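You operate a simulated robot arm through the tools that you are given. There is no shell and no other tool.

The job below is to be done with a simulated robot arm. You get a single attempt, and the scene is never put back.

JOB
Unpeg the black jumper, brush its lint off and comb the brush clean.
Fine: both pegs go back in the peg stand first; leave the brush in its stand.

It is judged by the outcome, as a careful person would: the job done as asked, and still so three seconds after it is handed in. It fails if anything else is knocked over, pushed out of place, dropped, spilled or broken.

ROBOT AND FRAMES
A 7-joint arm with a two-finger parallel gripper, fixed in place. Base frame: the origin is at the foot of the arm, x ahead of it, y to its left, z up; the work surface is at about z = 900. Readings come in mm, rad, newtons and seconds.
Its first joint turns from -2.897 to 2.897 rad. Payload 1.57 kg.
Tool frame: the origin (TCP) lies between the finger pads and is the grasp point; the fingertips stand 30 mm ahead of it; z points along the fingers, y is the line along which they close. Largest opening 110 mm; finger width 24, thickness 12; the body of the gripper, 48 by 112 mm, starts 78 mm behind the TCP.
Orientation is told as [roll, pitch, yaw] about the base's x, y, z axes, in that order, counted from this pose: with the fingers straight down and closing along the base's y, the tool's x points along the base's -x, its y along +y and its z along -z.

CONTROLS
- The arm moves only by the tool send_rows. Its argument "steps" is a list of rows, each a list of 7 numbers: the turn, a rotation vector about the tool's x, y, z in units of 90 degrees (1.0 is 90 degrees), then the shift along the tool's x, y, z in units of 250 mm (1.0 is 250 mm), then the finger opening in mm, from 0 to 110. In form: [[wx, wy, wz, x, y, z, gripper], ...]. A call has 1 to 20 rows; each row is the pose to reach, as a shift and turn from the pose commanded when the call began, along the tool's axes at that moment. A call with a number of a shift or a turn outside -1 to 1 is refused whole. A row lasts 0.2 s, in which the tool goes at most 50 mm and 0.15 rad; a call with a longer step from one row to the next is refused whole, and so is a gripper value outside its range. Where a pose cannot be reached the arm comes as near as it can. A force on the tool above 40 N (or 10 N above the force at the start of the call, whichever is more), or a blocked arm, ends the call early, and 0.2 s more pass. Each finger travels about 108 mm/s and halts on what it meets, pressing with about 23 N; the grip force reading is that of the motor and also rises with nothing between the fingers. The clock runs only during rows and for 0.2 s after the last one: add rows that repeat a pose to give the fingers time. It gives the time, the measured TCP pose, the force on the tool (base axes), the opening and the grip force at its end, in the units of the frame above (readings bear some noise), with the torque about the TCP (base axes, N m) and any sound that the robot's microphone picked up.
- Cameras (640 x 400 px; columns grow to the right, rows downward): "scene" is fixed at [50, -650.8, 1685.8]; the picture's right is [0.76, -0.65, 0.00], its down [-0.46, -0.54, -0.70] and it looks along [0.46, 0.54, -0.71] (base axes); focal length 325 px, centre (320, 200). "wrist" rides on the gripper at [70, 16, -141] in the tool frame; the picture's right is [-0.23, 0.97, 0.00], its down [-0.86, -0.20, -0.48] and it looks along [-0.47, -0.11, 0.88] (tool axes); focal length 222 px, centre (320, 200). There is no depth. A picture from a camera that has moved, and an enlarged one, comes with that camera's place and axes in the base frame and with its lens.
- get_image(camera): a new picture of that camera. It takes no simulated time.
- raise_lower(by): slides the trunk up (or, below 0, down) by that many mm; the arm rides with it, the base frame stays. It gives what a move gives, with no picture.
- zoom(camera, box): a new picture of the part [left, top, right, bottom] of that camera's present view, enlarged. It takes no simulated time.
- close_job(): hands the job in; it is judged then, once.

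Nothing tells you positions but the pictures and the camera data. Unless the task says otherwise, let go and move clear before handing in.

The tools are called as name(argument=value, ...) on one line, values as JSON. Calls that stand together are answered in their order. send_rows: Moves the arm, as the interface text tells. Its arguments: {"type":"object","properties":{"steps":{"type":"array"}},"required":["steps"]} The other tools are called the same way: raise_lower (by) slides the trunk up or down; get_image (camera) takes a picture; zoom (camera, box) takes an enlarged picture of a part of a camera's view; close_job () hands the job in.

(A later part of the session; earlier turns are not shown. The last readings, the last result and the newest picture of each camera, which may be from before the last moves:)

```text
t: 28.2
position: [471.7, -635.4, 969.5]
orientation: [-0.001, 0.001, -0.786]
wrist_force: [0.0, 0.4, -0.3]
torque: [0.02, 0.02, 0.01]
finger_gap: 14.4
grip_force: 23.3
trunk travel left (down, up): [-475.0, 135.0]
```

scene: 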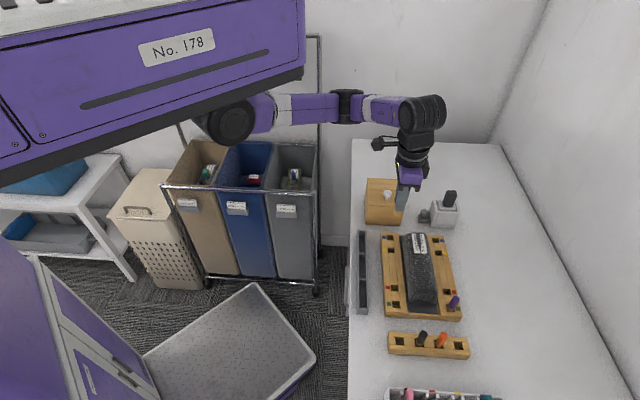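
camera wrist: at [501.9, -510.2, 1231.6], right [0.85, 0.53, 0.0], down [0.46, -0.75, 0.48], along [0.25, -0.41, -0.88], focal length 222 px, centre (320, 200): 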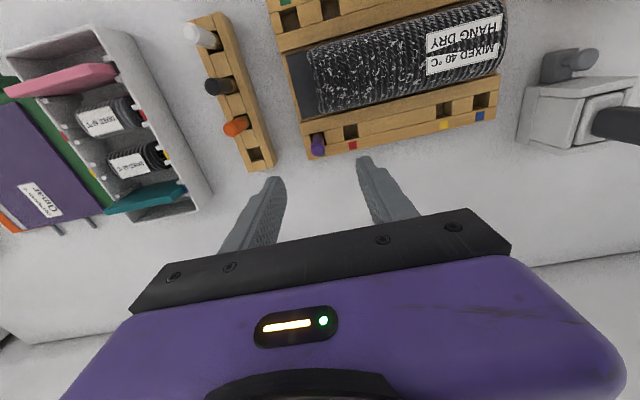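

No contact yet; 2 mm lower, then release and rise.

send_rows(steps=[[0, 0, 0, 0, 0, 0.009, 10], [0, 0, 0, 0, 0, 0.009, 10], [0, 0, 0, 0, 0, 0.009, 25], [0, 0, 0, 0, 0, 0.009, 44], [0, 0, 0, 0, 0, 0.009, 44], [0, 0, 0, 0, 0, -0.12, 44], [0, 0, 0, 0, 0, -0.3, 44], [0, 0, 0, 0, 0, -0.48, 44], [0, 0, 0, 0, 0, -0.6, 60], [0, 0, 0, 0, 0, -0.6, 60]])

get_image(camera="wrist")

zoom(camera="scene", box=[360, 300, 480, 370])

```text
t: 30.4
position: [473.7, -637.0, 1119.2]
orientation: [0.001, 0.0, -0.785]
wrist_force: [0.3, 0.1, 0.7]
torque: [0.02, 0.02, 0.01]
finger_gap: 59.9
grip_force: 0.2
trunk travel left (down, up): [-475.0, 135.0]
```

```text
taken
camera wrist: at [435.2, -575.6, 1259.5], right [0.85, 0.53, 0.0], down [0.46, -0.75, 0.48], along [0.25, -0.41, -0.88], focal length 222 px, centre (320, 200)
```

wrist: 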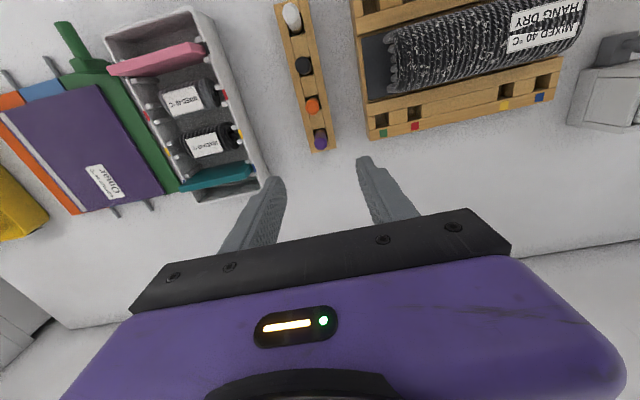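

```text
5.33 times, centred on (420, 335) of scene
camera zoom: at [50.0, -650.8, 1685.8], right [0.76, -0.65, 0.0], down [-0.46, -0.54, -0.7], along [0.46, 0.54, -0.71], focal length 1734 px, centre (-213, -520)
```

zoom: 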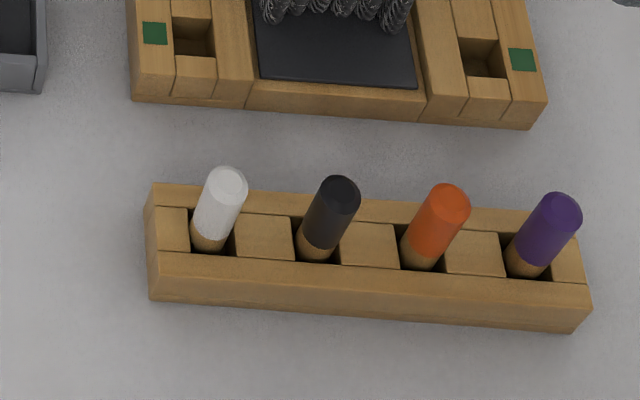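

Both pegs are in the peg stand. Now I'll cross back over to look at the brush and its stand from close up.

send_rows(steps=[[0, 0, 0, 0.02, 0.16, 0, 80], [0, 0, 0, 0.04, 0.32, 0, 110], [0, 0, 0, 0.06, 0.48, 0, 110], [0, 0, 0, 0.08, 0.64, 0, 110], [0, 0, 0, 0.1, 0.8, 0, 110], [0, 0, 0, 0.1, 0.96, 0, 110]])

send_rows(steps=[[0, 0, 0, 0.02, 0.16, 0, 110], [0, 0, 0, 0.04, 0.32, 0, 110], [0, 0, 0, 0.06, 0.48, 0, 110], [0, 0, 0, 0.07, 0.64, 0, 110], [0, 0, 0, 0.07, 0.772, 0, 110], [0, 0, 0, 0.07, 0.772, 0, 110]])

get_image(camera="wrist")

zoom(camera="wrist", box=[260, 110, 400, 215])

```text
t: 31.8
position: [625.2, -448.2, 1116.9]
orientation: [0.0, 0.002, -0.788]
wrist_force: [0.0, -0.4, 0.2]
torque: [0.03, -0.03, -0.02]
finger_gap: 109.9
grip_force: 0.1
trunk travel left (down, up): [-475.0, 135.0]
```

```text
t: 33.2
position: [750.4, -298.6, 1117.2]
orientation: [-0.001, 0.0, -0.785]
wrist_force: [0.1, -0.5, 0.7]
torque: [-0.02, 0.02, 0.01]
finger_gap: 110.1
grip_force: 0.0
trunk travel left (down, up): [-475.0, 135.0]
```

```text
taken
camera wrist: at [711.5, -237.0, 1257.3], right [0.85, 0.53, 0.0], down [0.46, -0.75, 0.48], along [0.25, -0.41, -0.88], focal length 222 px, centre (320, 200)
```

wrist: 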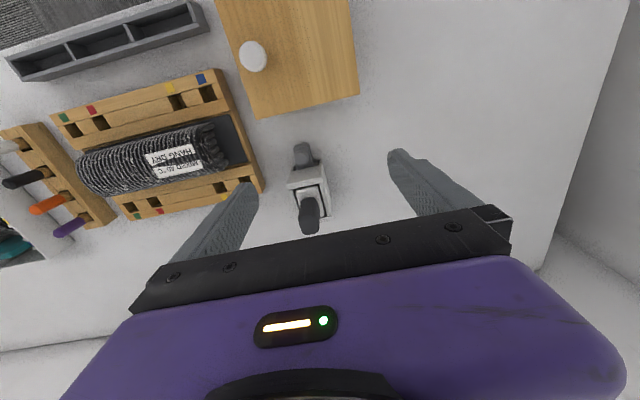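

```text
3.81 times, centred on (330, 162) of wrist
camera zoom: at [711.5, -237.0, 1257.3], right [0.85, 0.53, 0.0], down [0.46, -0.75, 0.48], along [0.25, -0.41, -0.88], focal length 846 px, centre (282, 343)
```

zoom: 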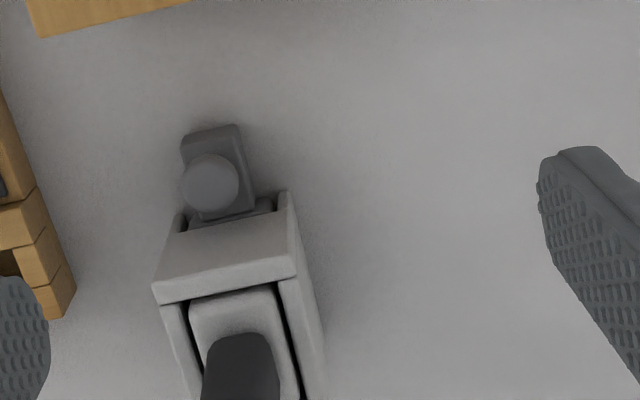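

zoom(camera="wrist", box=[260, 130, 360, 240])

zoom(camera="scene", box=[410, 180, 470, 235])

```text
3.64 times, centred on (310, 185) of wrist
camera zoom: at [711.5, -237.0, 1257.3], right [0.85, 0.53, 0.0], down [0.46, -0.75, 0.48], along [0.25, -0.41, -0.88], focal length 808 px, centre (356, 254)
```

zoom: 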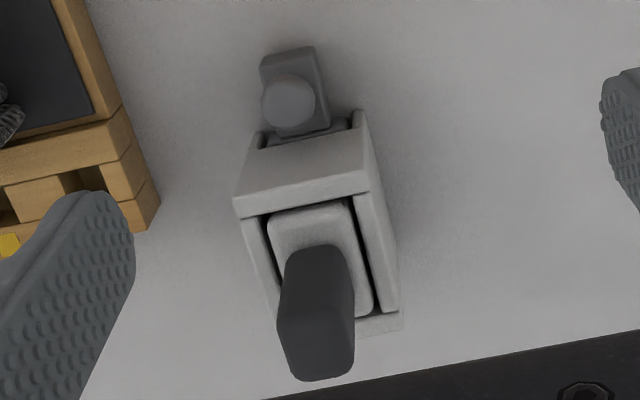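

```text
7.27 times, centred on (440, 208) of scene
camera zoom: at [50.0, -650.8, 1685.8], right [0.76, -0.65, 0.0], down [-0.46, -0.54, -0.7], along [0.46, 0.54, -0.71], focal length 2365 px, centre (-553, 146)
```

zoom: 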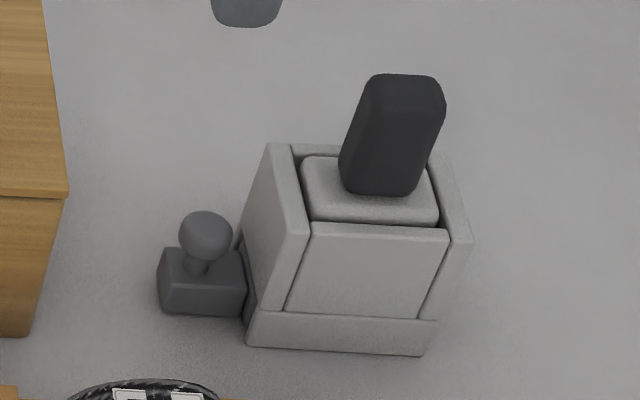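

The brush handle is roughly 23×30 mm with its top near (784,-381,1031), and its block sits flush in the stand. I'll move over it for a precise alignment view.

send_rows(steps=[[0, 0, 0, -0.11, -0.046, 0.0, 90], [0, 0, 0, -0.22, -0.092, 0.0, 70], [0, 0, 0, -0.328, -0.138, 0.06, 70], [0, 0, 0, -0.328, -0.138, 0.12, 70], [0, 0, 0, -0.328, -0.138, 0.12, 70]])

zoom(camera="wrist", box=[220, 80, 420, 230])

zoom(camera="scene", box=[400, 150, 490, 235])

```text
t: 34.4
position: [780.6, -383.0, 1089.3]
orientation: [0.0, -0.001, -0.783]
wrist_force: [0.2, -0.3, 0.1]
torque: [0.0, -0.01, 0.0]
finger_gap: 70.1
grip_force: 0.0
trunk travel left (down, up): [-475.0, 135.0]
```

```text
2.67 times, centred on (320, 155) of wrist
camera zoom: at [743.3, -321.1, 1229.4], right [0.85, 0.53, 0.0], down [0.46, -0.75, 0.48], along [0.25, -0.41, -0.88], focal length 592 px, centre (320, 320)
```

zoom: 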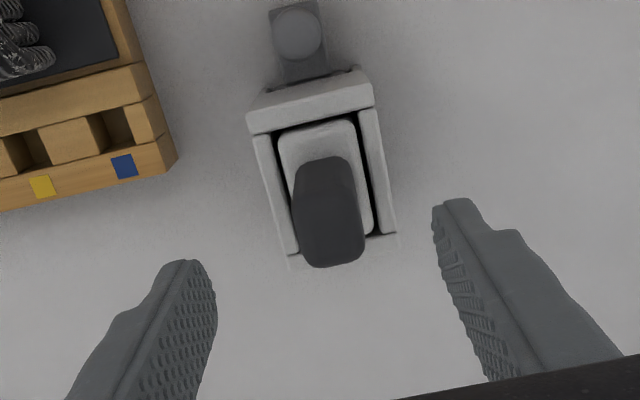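

```text
4.71 times, centred on (445, 192) of scene
camera zoom: at [50.0, -650.8, 1685.8], right [0.76, -0.65, 0.0], down [-0.46, -0.54, -0.7], along [0.46, 0.54, -0.71], focal length 1530 px, centre (-268, 235)
```

zoom: 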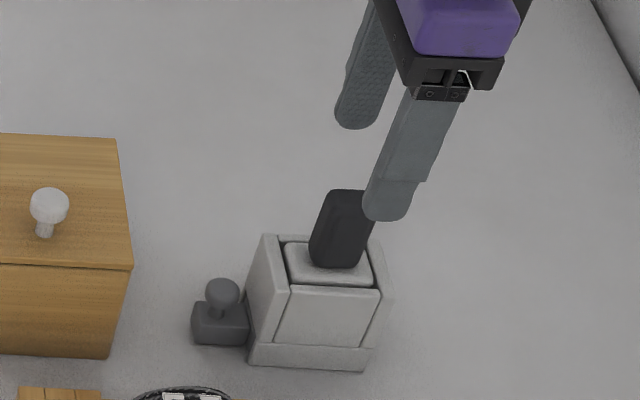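

The handle centre is near (784.8,-381.3) and the stand is square to the gripper. I'll align, descend to z≈1012 and close on the handle.

send_rows(steps=[[0, 0, 0, -0.007, 0.014, 0, 70], [0, 0, 0, -0.007, 0.014, 0.1, 70], [0, 0, 0, -0.007, 0.014, 0.2, 70], [0, 0, 0, -0.007, 0.014, 0.2, 70]])

zoom(camera="wrist", box=[220, 80, 420, 230])

zoom(camera="scene", box=[400, 150, 490, 235])

```text
t: 35.4
position: [786.7, -380.9, 1039.4]
orientation: [-0.002, 0.0, -0.785]
wrist_force: [-1.3, 0.3, 0.1]
torque: [0.0, 0.01, 0.02]
finger_gap: 69.9
grip_force: 0.0
trunk travel left (down, up): [-475.0, 135.0]
```

```text
2.67 times, centred on (320, 155) of wrist
camera zoom: at [748.9, -319.1, 1178.7], right [0.85, 0.53, 0.0], down [0.46, -0.75, 0.48], along [0.25, -0.41, -0.88], focal length 592 px, centre (320, 320)
```

zoom: 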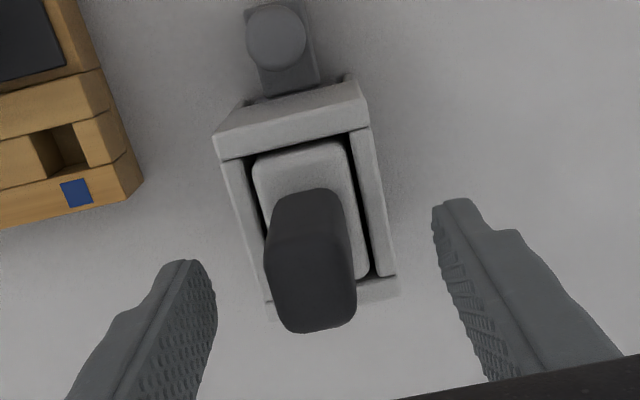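

```text
4.71 times, centred on (445, 192) of scene
camera zoom: at [50.0, -650.8, 1685.8], right [0.76, -0.65, 0.0], down [-0.46, -0.54, -0.7], along [0.46, 0.54, -0.71], focal length 1530 px, centre (-268, 235)
```

zoom: 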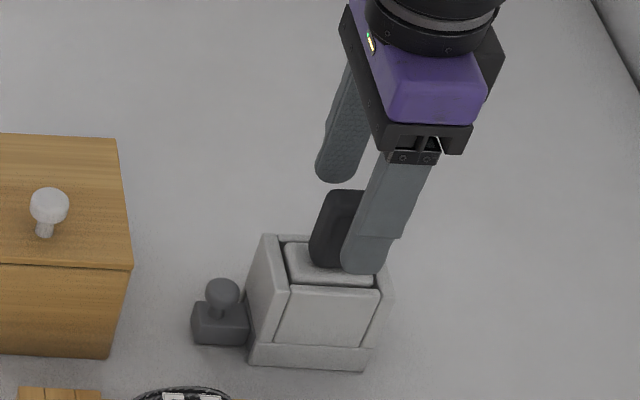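

Small correction (-1.6 mm along u, +3 mm along v), then down 27 mm and close.

send_rows(steps=[[0, 0, 0, 0.012, -0.0064, 0, 70], [0, 0, 0, 0.012, -0.0064, 0.06, 70], [0, 0, 0, 0.012, -0.0064, 0.108, 70], [0, 0, 0, 0.012, -0.0064, 0.108, 50], [0, 0, 0, 0.012, -0.0064, 0.108, 30], [0, 0, 0, 0.012, -0.0064, 0.108, 15], [0, 0, 0, 0.012, -0.0064, 0.108, 15], [0, 0, 0, 0.012, -0.0064, 0.108, 15]])

zoom(camera="wrist", box=[220, 80, 420, 230])

zoom(camera="scene", box=[400, 150, 490, 235])

```text
t: 37.2
position: [782.7, -380.1, 1012.9]
orientation: [0.001, -0.001, -0.784]
wrist_force: [0.2, -0.2, -0.2]
torque: [-0.01, 0.02, -0.01]
finger_gap: 23.6
grip_force: 23.1
trunk travel left (down, up): [-475.0, 135.0]
```

```text
2.67 times, centred on (320, 155) of wrist
camera zoom: at [745.3, -318.1, 1151.9], right [0.85, 0.53, 0.0], down [0.46, -0.75, 0.48], along [0.25, -0.41, -0.88], focal length 592 px, centre (320, 320)
```

zoom: 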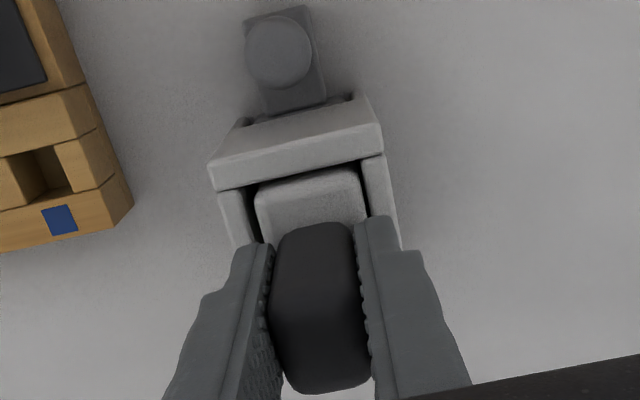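

```text
4.71 times, centred on (445, 192) of scene
camera zoom: at [50.0, -650.8, 1685.8], right [0.76, -0.65, 0.0], down [-0.46, -0.54, -0.7], along [0.46, 0.54, -0.71], focal length 1530 px, centre (-268, 235)
```

zoom: 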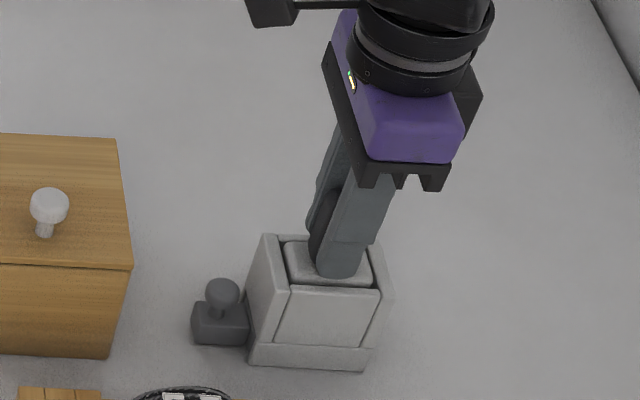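

The handle is gripped (23.6 mm). I'll lift the brush straight up out of the stand and look at it; I'll keep track of all shifts so I can return exactly here.

send_rows(steps=[[0, 0, 0, 0, 0, -0.04, 15], [0, 0, 0, 0, 0, -0.1, 15], [0, 0, 0, 0, 0, -0.2, 15], [0, 0, 0, 0, 0, -0.34, 15], [0, 0, 0, 0, 0, -0.5, 15], [0, 0, 0, 0, 0, -0.5, 15]])

zoom(camera="wrist", box=[220, 60, 420, 230])

zoom(camera="scene", box=[390, 120, 510, 235])

```text
t: 38.6
position: [783.8, -380.6, 1137.6]
orientation: [0.0, 0.0, -0.786]
wrist_force: [0.0, -0.7, -0.3]
torque: [-0.04, -0.04, -0.02]
finger_gap: 23.7
grip_force: 23.0
trunk travel left (down, up): [-475.0, 135.0]
```

```text
2.35 times, centred on (320, 145) of wrist
camera zoom: at [746.0, -319.3, 1277.8], right [0.85, 0.53, 0.0], down [0.46, -0.75, 0.48], along [0.25, -0.41, -0.88], focal length 523 px, centre (320, 329)
```

zoom: 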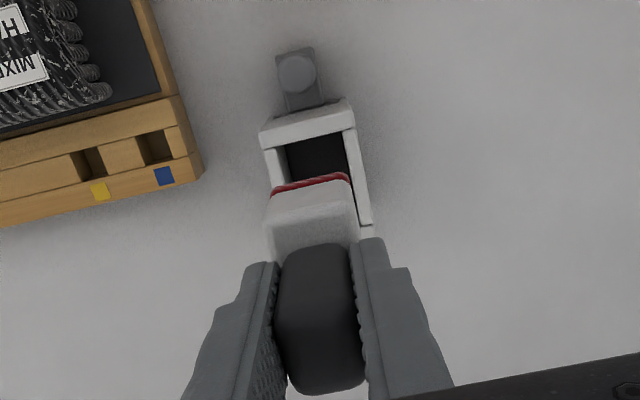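

```text
3.48 times, centred on (450, 178) of scene
camera zoom: at [50.0, -650.8, 1685.8], right [0.76, -0.65, 0.0], down [-0.46, -0.54, -0.7], along [0.46, 0.54, -0.71], focal length 1131 px, centre (-132, 278)
```

zoom: 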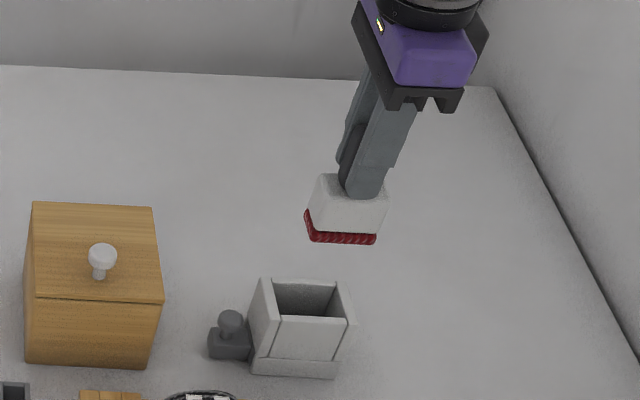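

The brush has a red pile face about 80 mm below the grasp point. I'll zoom on it and into the empty stand to see the comb.

zoom(camera="scene", box=[440, 160, 480, 195])

zoom(camera="scene", box=[415, 190, 465, 235])

zoom(camera="scene", box=[375, 225, 465, 325])

zoom(camera="wrist", box=[290, 70, 370, 160])

```text
11.43 times, centred on (460, 178) of scene
camera zoom: at [50.0, -650.8, 1685.8], right [0.76, -0.65, 0.0], down [-0.46, -0.54, -0.7], along [0.46, 0.54, -0.71], focal length 3716 px, centre (-1280, 457)
```

zoom: 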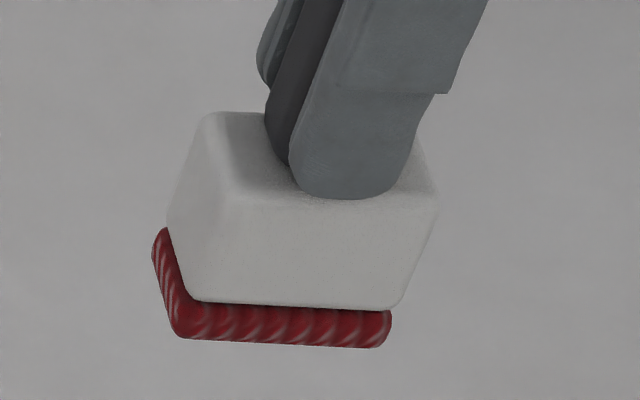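

```text
8.89 times, centred on (440, 212) of scene
camera zoom: at [50.0, -650.8, 1685.8], right [0.76, -0.65, 0.0], down [-0.46, -0.54, -0.7], along [0.46, 0.54, -0.71], focal length 2891 px, centre (-747, 89)
```

zoom: 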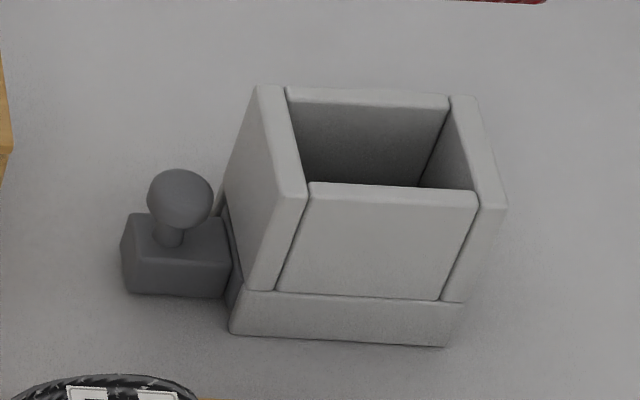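

```text
4.00 times, centred on (420, 275) of scene
camera zoom: at [50.0, -650.8, 1685.8], right [0.76, -0.65, 0.0], down [-0.46, -0.54, -0.7], along [0.46, 0.54, -0.71], focal length 1301 px, centre (-80, -100)
```

zoom: 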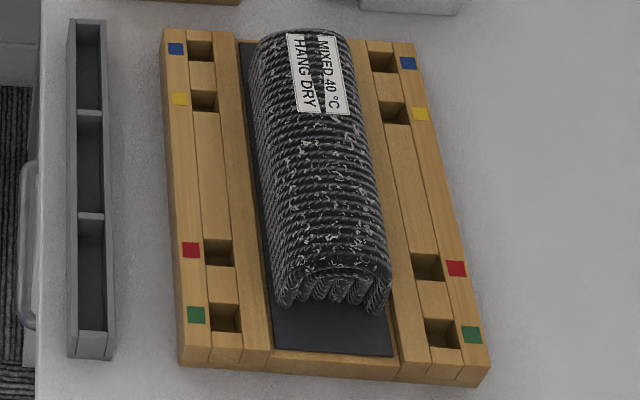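

```text
4.44 times, centred on (330, 115) of wrist
camera zoom: at [746.0, -319.3, 1277.8], right [0.85, 0.53, 0.0], down [0.46, -0.75, 0.48], along [0.25, -0.41, -0.88], focal length 987 px, centre (276, 578)
```

zoom: 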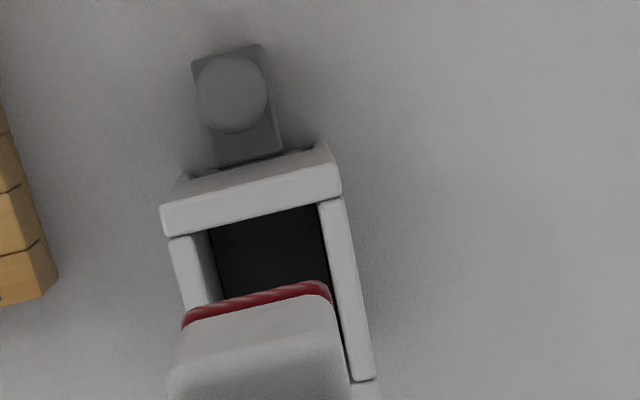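

The brush's red pile is about 52×38 mm; the stand's floor is the dark comb plate pulled by the knob. The jumper hump runs along the board's middle (v≈-720), so I'll carry the brush above its label end.

send_rows(steps=[[0, 0, 0, 0.1, -0.12, 0, 15], [0, 0, 0, 0.2, -0.24, 0, 15], [0, 0, 0, 0.3, -0.36, 0, 15], [0, 0, 0, 0.412, -0.48, 0, 15], [0, 0, 0, 0.412, -0.48, 0.12, 15], [0, 0, 0, 0.412, -0.48, 0.2, 15], [0, 0, 0, 0.412, -0.48, 0.2, 15]])

zoom(camera="wrist", box=[160, 20, 420, 220])

zoom(camera="scene", box=[370, 200, 480, 320])

```text
t: 40.2
position: [625.8, -391.2, 1085.6]
orientation: [0.0, -0.001, -0.783]
wrist_force: [0.3, 0.5, -2.7]
torque: [0.02, -0.03, -0.01]
finger_gap: 23.9
grip_force: 23.3
trunk travel left (down, up): [-475.0, 135.0]
```

```text
2.00 times, centred on (290, 120) of wrist
camera zoom: at [588.6, -330.7, 1226.1], right [0.85, 0.53, 0.0], down [0.46, -0.75, 0.48], along [0.25, -0.41, -0.88], focal length 444 px, centre (380, 360)
```

zoom: 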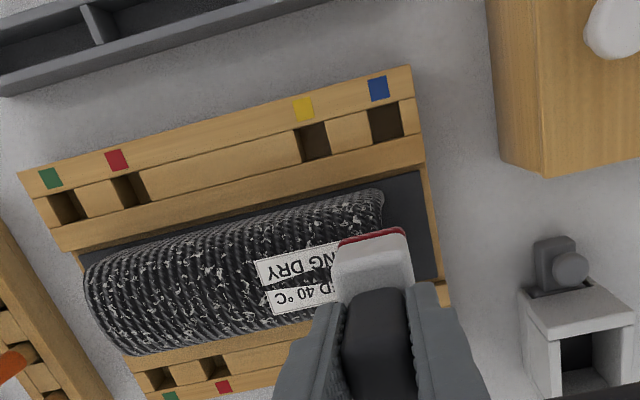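

```text
3.33 times, centred on (425, 260) of scene
camera zoom: at [50.0, -650.8, 1685.8], right [0.76, -0.65, 0.0], down [-0.46, -0.54, -0.7], along [0.46, 0.54, -0.71], focal length 1084 px, centre (-30, 0)
```

zoom: 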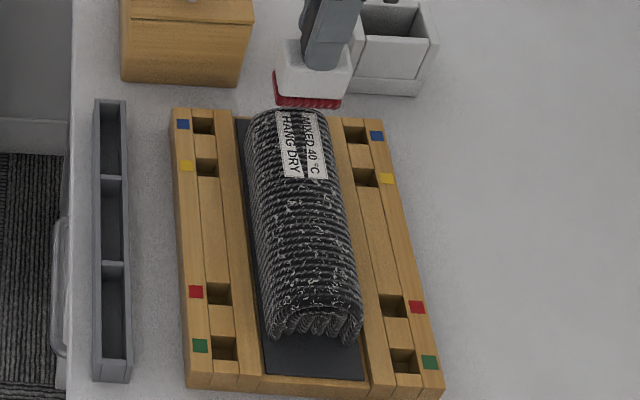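

The brush hovers over the jumper's label end. I'll lower in small steps, watching the force for first contact.

send_rows(steps=[[0, 0, 0, 0, 0, 0.03, 15], [0, 0, 0, 0, 0, 0.06, 15], [0, 0, 0, 0, 0, 0.06, 15]])

send_rows(steps=[[0, 0, 0, 0, 0, 0.012, 15], [0, 0, 0, 0, 0, 0.024, 15], [0, 0, 0, 0, 0, 0.024, 15]])

zoom(camera="scene", box=[390, 200, 450, 260])

zoom(camera="wrist", box=[220, 80, 380, 220])

```text
t: 41.0
position: [625.9, -392.5, 1071.0]
orientation: [0.0, 0.0, -0.785]
wrist_force: [-0.2, -0.1, -1.2]
torque: [-0.01, 0.01, -0.01]
finger_gap: 23.6
grip_force: 22.6
trunk travel left (down, up): [-475.0, 135.0]
```

```text
t: 41.8
position: [626.0, -391.9, 1066.0]
orientation: [0.0, 0.001, -0.786]
wrist_force: [0.2, -0.6, -0.3]
torque: [-0.02, 0.0, -0.05]
finger_gap: 23.6
grip_force: 23.1
trunk travel left (down, up): [-475.0, 135.0]
```

```text
6.67 times, centred on (420, 230) of scene
camera zoom: at [50.0, -650.8, 1685.8], right [0.76, -0.65, 0.0], down [-0.46, -0.54, -0.7], along [0.46, 0.54, -0.71], focal length 2168 px, centre (-347, 0)
```

zoom: 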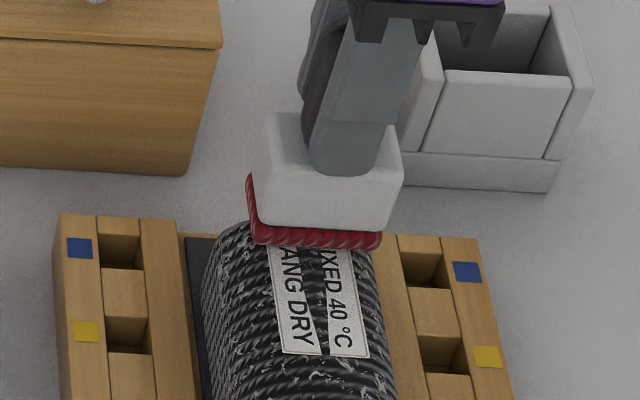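

```text
2.86 times, centred on (300, 150) of wrist
camera zoom: at [587.6, -330.4, 1206.0], right [0.85, 0.53, 0.0], down [0.46, -0.75, 0.48], along [0.25, -0.41, -0.88], focal length 635 px, centre (377, 343)
```

zoom: 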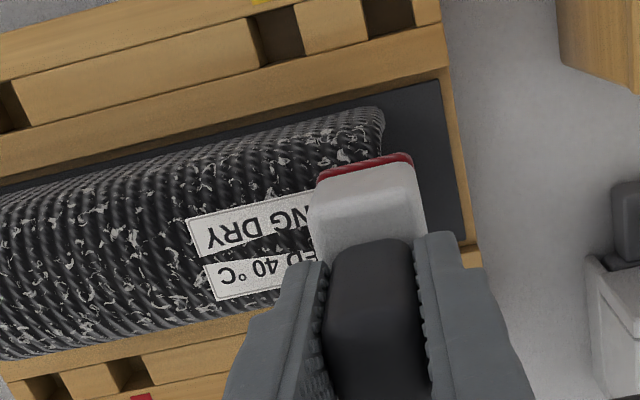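

No contact yet. I'll keep lowering in 3–4 mm steps.

send_rows(steps=[[0, 0, 0, 0, 0, 0.012, 15], [0, 0, 0, 0, 0, 0.016, 15], [0, 0, 0, 0, 0, 0.016, 15]])

send_rows(steps=[[0, 0, 0, 0, 0, 0.012, 15], [0, 0, 0, 0, 0, 0.012, 15]])

send_rows(steps=[[0, 0, 0, 0, 0, 0.012, 15], [0, 0, 0, 0, 0, 0.012, 15]])

```text
t: 42.6
position: [625.7, -392.1, 1063.4]
orientation: [-0.003, -0.006, -0.786]
wrist_force: [2.0, -1.9, 34.6]
torque: [0.11, 0.22, 0.0]
finger_gap: 23.7
grip_force: 23.0
trunk travel left (down, up): [-475.0, 135.0]
```

```text
t: 43.2
position: [625.9, -391.3, 1061.3]
orientation: [0.001, -0.003, -0.786]
wrist_force: [3.1, 0.6, 36.3]
torque: [-0.03, -0.18, 0.03]
finger_gap: 23.6
grip_force: 23.3
trunk travel left (down, up): [-475.0, 135.0]
```

```text
t: 43.6
position: [624.8, -390.5, 1061.0]
orientation: [-0.002, -0.007, -0.785]
wrist_force: [-4.0, 4.7, 19.7]
torque: [0.58, 0.58, -0.02]
finger_gap: 23.5
grip_force: 23.5
trunk travel left (down, up): [-475.0, 135.0]
stopped in row 1: the force on the tool passed its limit at 51 N (the readings are from after the stop); the commanded pose is now the measured one
```

I pressed further than intended: contact is at about z 1064 and the jumper is stiff. I'll back up at once and check that nothing shifted.

send_rows(steps=[[0, 0, 0, 0, 0, -0.02, 15], [0, 0, 0, 0, 0, -0.06, 15], [0, 0, 0, 0, 0, -0.06, 15]])

zoom(camera="scene", box=[375, 225, 465, 325])

zoom(camera="wrist", box=[160, 20, 420, 220])

```text
t: 44.4
position: [626.1, -392.0, 1075.6]
orientation: [-0.001, -0.002, -0.785]
wrist_force: [-0.2, 0.6, -1.3]
torque: [0.01, -0.06, 0.0]
finger_gap: 23.6
grip_force: 22.9
trunk travel left (down, up): [-475.0, 135.0]
```

```text
4.00 times, centred on (420, 275) of scene
camera zoom: at [50.0, -650.8, 1685.8], right [0.76, -0.65, 0.0], down [-0.46, -0.54, -0.7], along [0.46, 0.54, -0.71], focal length 1301 px, centre (-80, -100)
```

zoom: 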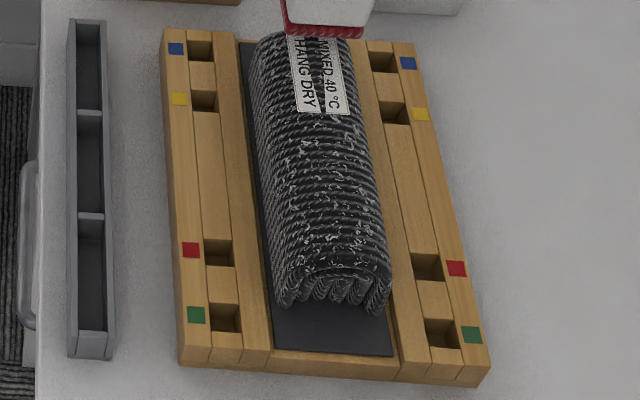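

```text
2.00 times, centred on (290, 120) of wrist
camera zoom: at [587.4, -330.7, 1215.1], right [0.85, 0.53, 0.0], down [0.46, -0.74, 0.48], along [0.25, -0.41, -0.88], focal length 444 px, centre (380, 360)
```

zoom: 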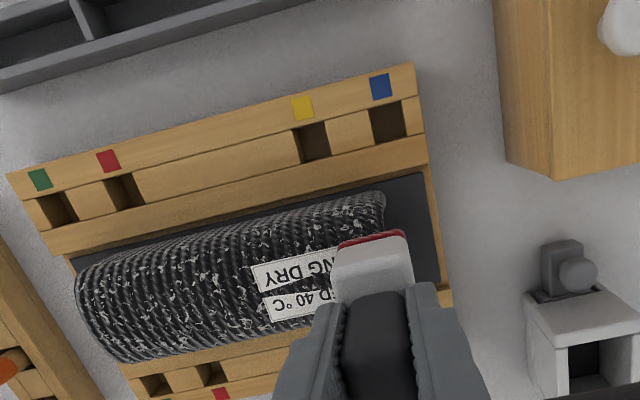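

Nothing moved and the brush kept its place in the grip. I'll re-approach in 1 mm steps to find a light contact.

send_rows(steps=[[0, 0, 0, 0, 0, 0.024, 15], [0, 0, 0, 0, 0, 0.04, 15], [0, 0, 0, 0, 0, 0.04, 15]])

```text
t: 45.2
position: [627.7, -390.7, 1064.7]
orientation: [-0.002, -0.004, -0.786]
wrist_force: [-0.1, 0.5, -1.4]
torque: [-0.03, 0.0, -0.01]
finger_gap: 24.1
grip_force: 23.6
trunk travel left (down, up): [-475.0, 135.0]
```

send_rows(steps=[[0, 0, 0, 0, 0, 0.004, 15], [0, 0, 0, 0, 0, 0.004, 15]])

```text
t: 45.8
position: [627.3, -390.9, 1064.1]
orientation: [-0.002, -0.004, -0.785]
wrist_force: [-0.4, -0.5, -1.1]
torque: [0.02, -0.01, 0.0]
finger_gap: 23.9
grip_force: 23.0
trunk travel left (down, up): [-475.0, 135.0]
```

Still free; another 1 mm.

send_rows(steps=[[0, 0, 0, 0, 0, 0.004, 15], [0, 0, 0, 0, 0, 0.004, 15]])

```text
t: 46.4
position: [626.8, -391.7, 1062.3]
orientation: [-0.002, -0.004, -0.784]
wrist_force: [1.9, 0.5, -0.7]
torque: [0.0, 0.02, 0.01]
finger_gap: 23.7
grip_force: 23.5
trunk travel left (down, up): [-475.0, 135.0]
```

No contact yet; continuing in 0.75 mm steps.

send_rows(steps=[[0, 0, 0, 0, 0, 0.003, 15], [0, 0, 0, 0, 0, 0.003, 15]])

```text
t: 47.0
position: [624.3, -392.3, 1061.7]
orientation: [-0.001, -0.004, -0.785]
wrist_force: [-0.4, 0.9, -0.8]
torque: [0.02, 0.02, 0.03]
finger_gap: 23.6
grip_force: 22.9
trunk travel left (down, up): [-475.0, 135.0]
```

Still free, so the contact height seems a little lower now. Next step.

send_rows(steps=[[0, 0, 0, 0, 0, 0.003, 15], [0, 0, 0, 0, 0, 0.003, 15]])

```text
t: 47.6
position: [625.0, -391.0, 1060.9]
orientation: [-0.001, -0.004, -0.784]
wrist_force: [-0.2, -0.7, -0.8]
torque: [0.01, 0.02, -0.01]
finger_gap: 23.6
grip_force: 23.2
trunk travel left (down, up): [-475.0, 135.0]
```

zoom(camera="scene", box=[390, 200, 450, 260])

zoom(camera="wrist", box=[220, 80, 380, 220])

```text
6.67 times, centred on (420, 230) of scene
camera zoom: at [50.0, -650.8, 1685.8], right [0.76, -0.65, 0.0], down [-0.46, -0.54, -0.7], along [0.46, 0.54, -0.71], focal length 2168 px, centre (-347, 0)
```

zoom: 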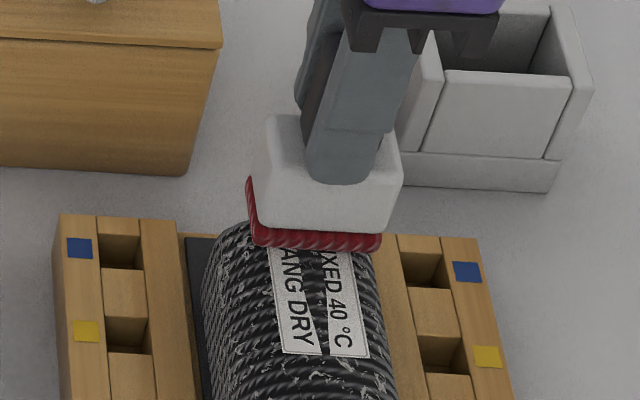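

```text
2.86 times, centred on (300, 150) of wrist
camera zoom: at [587.0, -329.7, 1200.9], right [0.85, 0.53, 0.0], down [0.46, -0.74, 0.48], along [0.25, -0.41, -0.88], focal length 635 px, centre (377, 343)
```

zoom: 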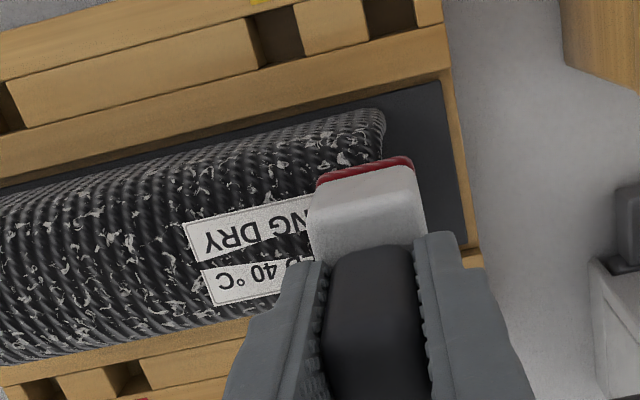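

The brush slid a few millimetres up in the grip during the hard press, so it now stands just above the jumper. I'll continue in small steps to light contact.

send_rows(steps=[[0, 0, 0, 0, 0, 0.003, 15], [0, 0, 0, 0, 0, 0.003, 15]])

```text
t: 48.2
position: [626.2, -391.3, 1060.7]
orientation: [-0.001, -0.005, -0.785]
wrist_force: [-2.2, 3.8, 12.1]
torque: [0.41, 0.35, -0.03]
finger_gap: 23.6
grip_force: 23.1
trunk travel left (down, up): [-475.0, 135.0]
```

Contact at about 12 N. I'll ease off slightly and stroke 60 mm toward the near end, then look at the effect.

send_rows(steps=[[0, 0, 0, 0, 0, -0.001, 15], [0, 0, 0, 0, -0.06, -0.001, 15], [0, 0, 0, 0, -0.12, -0.001, 15], [0, 0, 0, 0, -0.18, -0.001, 15], [0, 0, 0, 0, -0.24, -0.001, 15], [0, 0, 0, 0, -0.24, -0.001, 15]])

zoom(camera="scene", box=[375, 215, 465, 315])

zoom(camera="wrist", box=[160, 40, 440, 220])

```text
t: 49.6
position: [583.6, -434.8, 1061.5]
orientation: [-0.002, -0.005, -0.784]
wrist_force: [2.8, 3.9, 8.9]
torque: [0.36, -0.16, 0.0]
finger_gap: 23.8
grip_force: 23.1
trunk travel left (down, up): [-475.0, 135.0]
```

```text
4.00 times, centred on (420, 265) of scene
camera zoom: at [50.0, -650.8, 1685.8], right [0.76, -0.65, 0.0], down [-0.46, -0.54, -0.7], along [0.46, 0.54, -0.71], focal length 1301 px, centre (-80, -60)
```

zoom: 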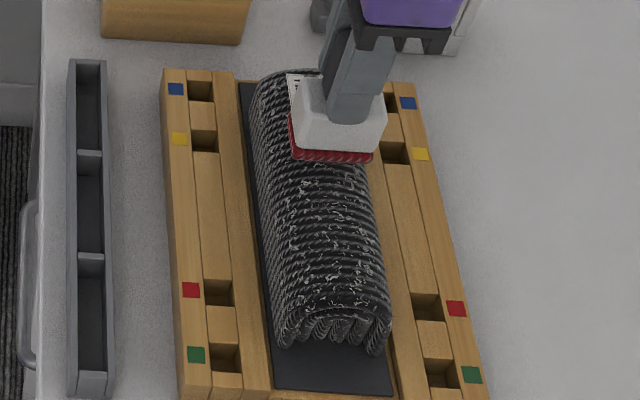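

```text
2.22 times, centred on (300, 130) of wrist
camera zoom: at [545.7, -372.6, 1200.7], right [0.85, 0.53, 0.0], down [0.46, -0.74, 0.48], along [0.25, -0.41, -0.88], focal length 494 px, centre (364, 356)
```

zoom: 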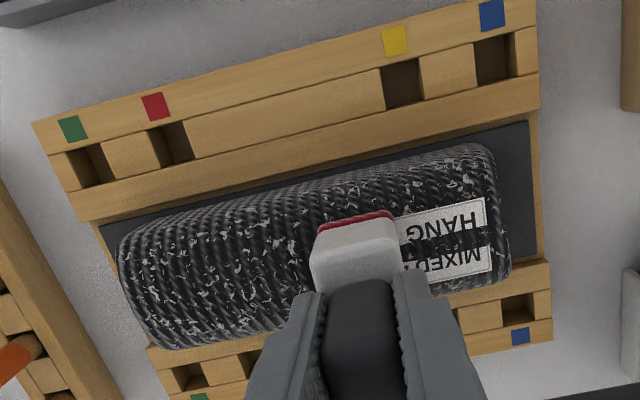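

The stroked part near the label looks cleaner and the jumper stayed put. I'll carry the stroke on to the near end.

send_rows(steps=[[0, 0, 0, 0, -0.06, 0, 15], [0, 0, 0, 0, -0.12, 0, 15], [0, 0, 0, 0, -0.18, 0, 15], [0, 0, 0, 0, -0.24, 0, 15], [0, 0, 0, 0, -0.3, 0, 15], [0, 0, 0, 0, -0.36, 0, 15], [0, 0, 0, 0, -0.42, 0, 15], [0, 0, 0, 0, -0.42, 0, 15]])

zoom(camera="scene", box=[375, 215, 465, 325])

zoom(camera="wrist", box=[200, 20, 480, 220])

```text
t: 51.4
position: [508.9, -508.7, 1060.3]
orientation: [-0.002, -0.003, -0.786]
wrist_force: [4.0, 7.5, 14.0]
torque: [0.45, -0.3, 0.03]
finger_gap: 23.7
grip_force: 23.3
trunk travel left (down, up): [-475.0, 135.0]
```

```text
3.64 times, centred on (420, 270) of scene
camera zoom: at [50.0, -650.8, 1685.8], right [0.76, -0.65, 0.0], down [-0.46, -0.54, -0.7], along [0.46, 0.54, -0.71], focal length 1182 px, centre (-44, -54)
```

zoom: 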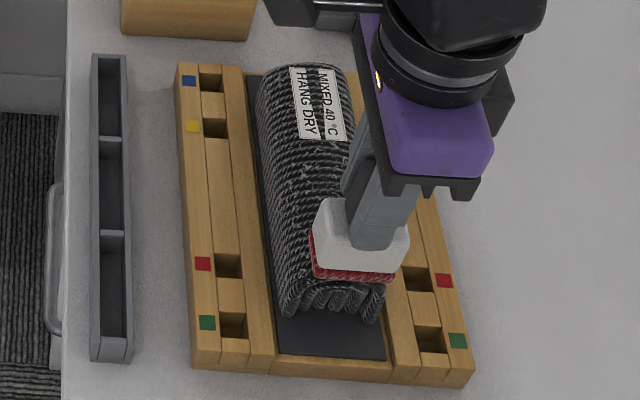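

```text
2.00 times, centred on (340, 120) of wrist
camera zoom: at [470.7, -447.1, 1200.7], right [0.85, 0.53, 0.0], down [0.46, -0.74, 0.48], along [0.25, -0.41, -0.88], focal length 444 px, centre (280, 360)
```

zoom: 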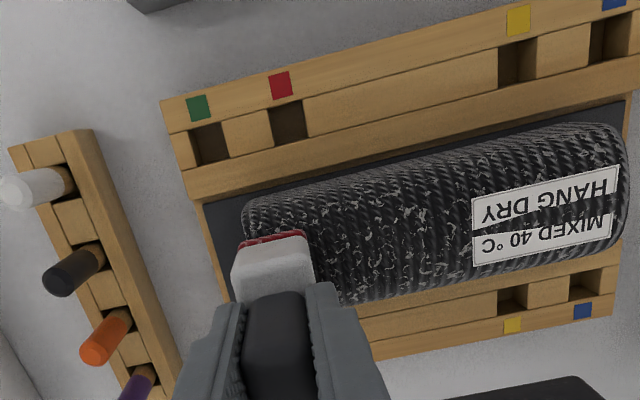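

Label end is clean but lint remains mid-way. I'll lift and look closely.

send_rows(steps=[[0, 0, 0, 0, 0, -0.1, 15], [0, 0, 0, 0, -0.1, -0.24, 15], [0, 0, 0, 0, -0.26, -0.24, 15], [0, 0, 0, 0, -0.26, -0.24, 15]])

zoom(camera="scene", box=[385, 225, 455, 305])

zoom(camera="wrist", box=[300, 60, 500, 200])

zoom(camera="scene", box=[400, 260, 480, 320])

```text
t: 52.4
position: [464.6, -553.4, 1121.5]
orientation: [-0.001, -0.004, -0.784]
wrist_force: [-0.1, 0.0, -1.8]
torque: [-0.01, -0.01, 0.03]
finger_gap: 23.6
grip_force: 23.1
trunk travel left (down, up): [-475.0, 135.0]
```

```text
5.00 times, centred on (420, 265) of scene
camera zoom: at [50.0, -650.8, 1685.8], right [0.76, -0.65, 0.0], down [-0.46, -0.54, -0.7], along [0.46, 0.54, -0.71], focal length 1626 px, centre (-180, -125)
```

zoom: 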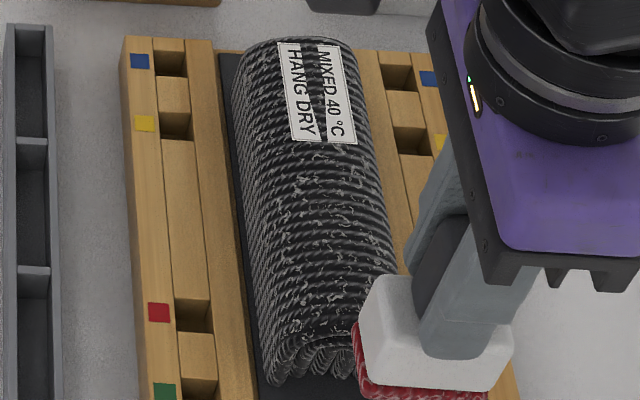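

```text
2.86 times, centred on (400, 130) of wrist
camera zoom: at [425.5, -492.2, 1260.1], right [0.85, 0.53, 0.0], down [0.46, -0.74, 0.48], along [0.25, -0.41, -0.88], focal length 635 px, centre (91, 400)
```

zoom: 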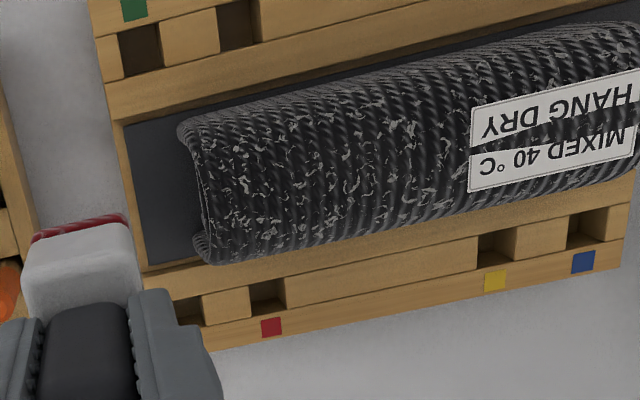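

```text
6.67 times, centred on (440, 290) of scene
camera zoom: at [50.0, -650.8, 1685.8], right [0.76, -0.65, 0.0], down [-0.46, -0.54, -0.7], along [0.46, 0.54, -0.71], focal length 2168 px, centre (-480, -400)
```

zoom: 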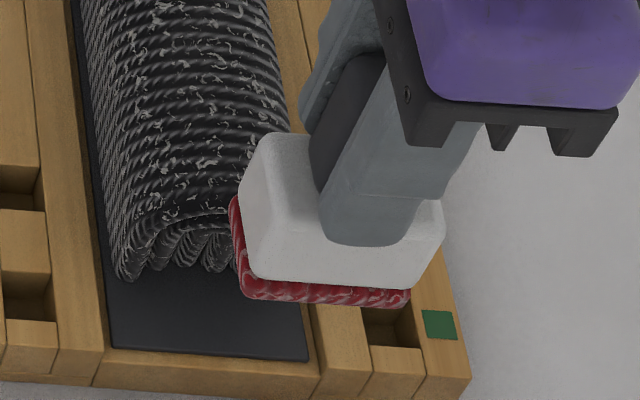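

The pile now carries lint and the jumper is thinner in lint but not clean. I'll do another pass in the same direction.

send_rows(steps=[[0, 0, 0, 0, 0.18, 0, 15], [0, 0, 0, 0, 0.36, 0, 15], [0, 0, 0, 0, 0.54, 0, 15], [0, 0, 0, 0, 0.72, 0, 15], [0, 0, 0, 0, 0.8, 0, 15], [0, 0, 0, 0, 0.8, 0.14, 15], [0, 0, 0, 0, 0.8, 0.22, 15], [0, 0, 0, 0, 0.8, 0.24, 15], [0, 0, 0, 0, 0.74, 0.24, 15], [0, 0, 0, 0, 0.68, 0.24, 15], [0, 0, 0, 0, 0.62, 0.24, 15], [0, 0, 0, 0, 0.56, 0.24, 15], [0, 0, 0, 0, 0.5, 0.24, 15], [0, 0, 0, 0, 0.44, 0.24, 15], [0, 0, 0, 0, 0.38, 0.24, 15], [0, 0, 0, 0, 0.32, 0.24, 15], [0, 0, 0, 0, 0.26, 0.24, 15], [0, 0, 0, 0, 0.22, 0.24, 15]])

send_rows(steps=[[0, 0, 0, 0, 0, -0.1, 15], [0, 0, 0, 0, -0.08, -0.24, 15], [0, 0, 0, 0, -0.22, -0.24, 15], [0, 0, 0, 0, -0.22, -0.24, 15]])

zoom(camera="scene", box=[385, 225, 455, 305])

zoom(camera="wrist", box=[300, 60, 500, 200])

zoom(camera="scene", box=[400, 260, 480, 320])

```text
t: 56.2
position: [500.0, -514.3, 1061.0]
orientation: [-0.002, -0.004, -0.786]
wrist_force: [4.9, 5.7, 13.8]
torque: [0.48, -0.39, -0.01]
finger_gap: 23.8
grip_force: 23.1
trunk travel left (down, up): [-475.0, 135.0]
```

```text
t: 57.2
position: [461.2, -553.1, 1121.1]
orientation: [-0.002, -0.003, -0.785]
wrist_force: [0.6, 0.7, -1.7]
torque: [0.0, 0.03, 0.0]
finger_gap: 23.7
grip_force: 23.3
trunk travel left (down, up): [-475.0, 135.0]
```

```text
5.00 times, centred on (420, 265) of scene
camera zoom: at [50.0, -650.8, 1685.8], right [0.76, -0.65, 0.0], down [-0.46, -0.54, -0.7], along [0.46, 0.54, -0.71], focal length 1626 px, centre (-180, -125)
```

zoom: 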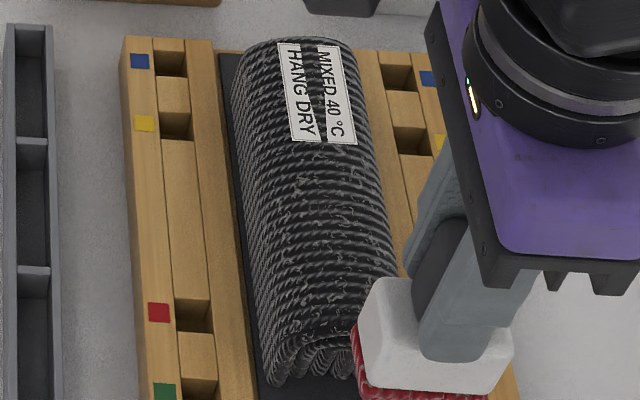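

```text
2.86 times, centred on (400, 130) of wrist
camera zoom: at [423.0, -492.8, 1261.6], right [0.85, 0.53, 0.0], down [0.46, -0.74, 0.48], along [0.25, -0.41, -0.88], focal length 635 px, centre (91, 400)
```

zoom: 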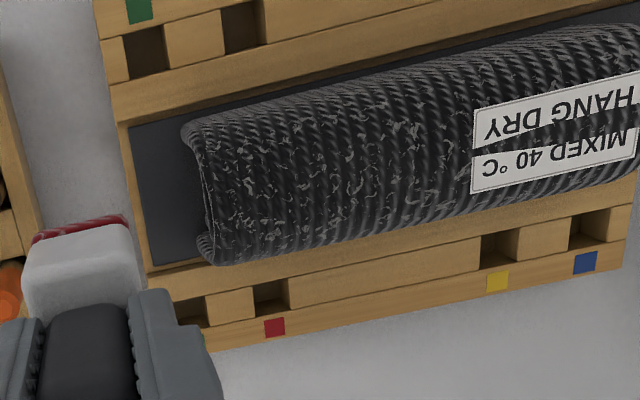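

```text
6.67 times, centred on (440, 290) of scene
camera zoom: at [50.0, -650.8, 1685.8], right [0.76, -0.65, 0.0], down [-0.46, -0.54, -0.7], along [0.46, 0.54, -0.71], focal length 2168 px, centre (-480, -400)
```

zoom: 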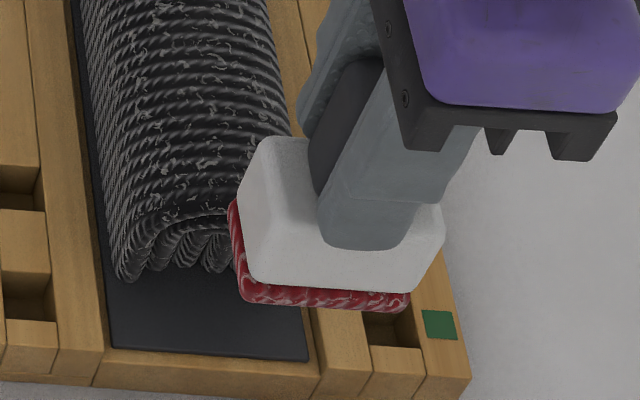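

Each stroke fades the lint further and loads the brush; nothing has shifted. I'll repeat the same stroke.

send_rows(steps=[[0, 0, 0, 0, 0.2, 0, 15], [0, 0, 0, 0, 0.4, 0, 15], [0, 0, 0, 0, 0.6, 0, 15], [0, 0, 0, 0, 0.8, 0, 15], [0, 0, 0, 0, 0.82, 0.16, 15], [0, 0, 0, 0, 0.82, 0.24, 15], [0, 0, 0, 0, 0.76, 0.24, 15], [0, 0, 0, 0, 0.7, 0.24, 15], [0, 0, 0, 0, 0.64, 0.24, 15], [0, 0, 0, 0, 0.58, 0.24, 15], [0, 0, 0, 0, 0.52, 0.24, 15], [0, 0, 0, 0, 0.46, 0.24, 15], [0, 0, 0, 0, 0.4, 0.24, 15], [0, 0, 0, 0, 0.34, 0.24, 15], [0, 0, 0, 0, 0.28, 0.24, 15], [0, 0, 0, 0, 0.22, 0.24, 15], [0, 0, 0, 0, 0.22, 0.12, 15], [0, 0, 0, 0, 0.1, 0, 15], [0, 0, 0, 0, 0, 0, 15], [0, 0, 0, 0, 0, 0, 15]])

zoom(camera="scene", box=[385, 225, 455, 305])

zoom(camera="wrist", box=[300, 60, 500, 200])

```text
t: 61.4
position: [463.1, -556.0, 1121.4]
orientation: [-0.002, -0.003, -0.784]
wrist_force: [0.1, 0.5, -1.6]
torque: [0.0, 0.01, 0.02]
finger_gap: 23.6
grip_force: 23.3
trunk travel left (down, up): [-475.0, 135.0]
```

```text
5.00 times, centred on (420, 265) of scene
camera zoom: at [50.0, -650.8, 1685.8], right [0.76, -0.65, 0.0], down [-0.46, -0.54, -0.7], along [0.46, 0.54, -0.71], focal length 1626 px, centre (-180, -125)
```

zoom: 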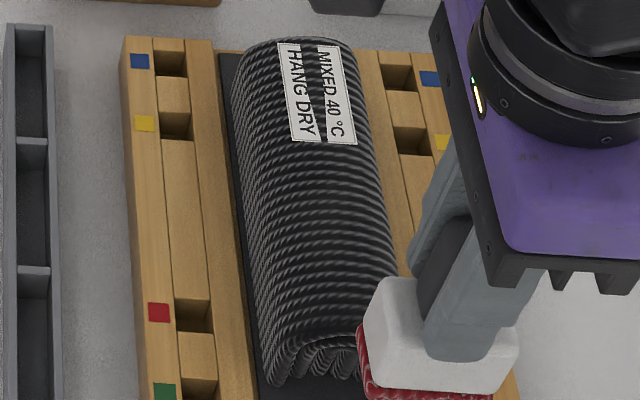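

```text
2.86 times, centred on (400, 130) of wrist
camera zoom: at [424.5, -493.8, 1261.7], right [0.85, 0.53, 0.0], down [0.46, -0.74, 0.48], along [0.25, -0.41, -0.88], focal length 635 px, centre (91, 400)
```

zoom: 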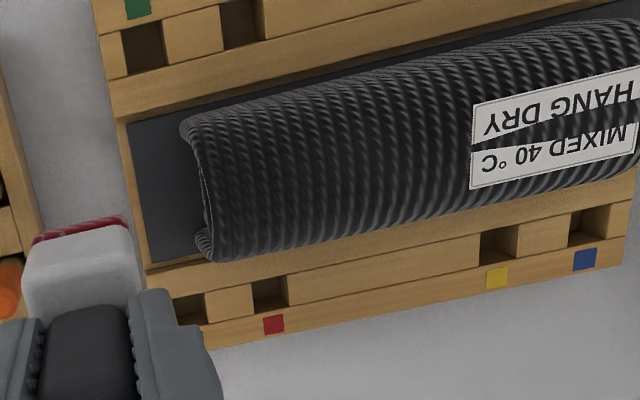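

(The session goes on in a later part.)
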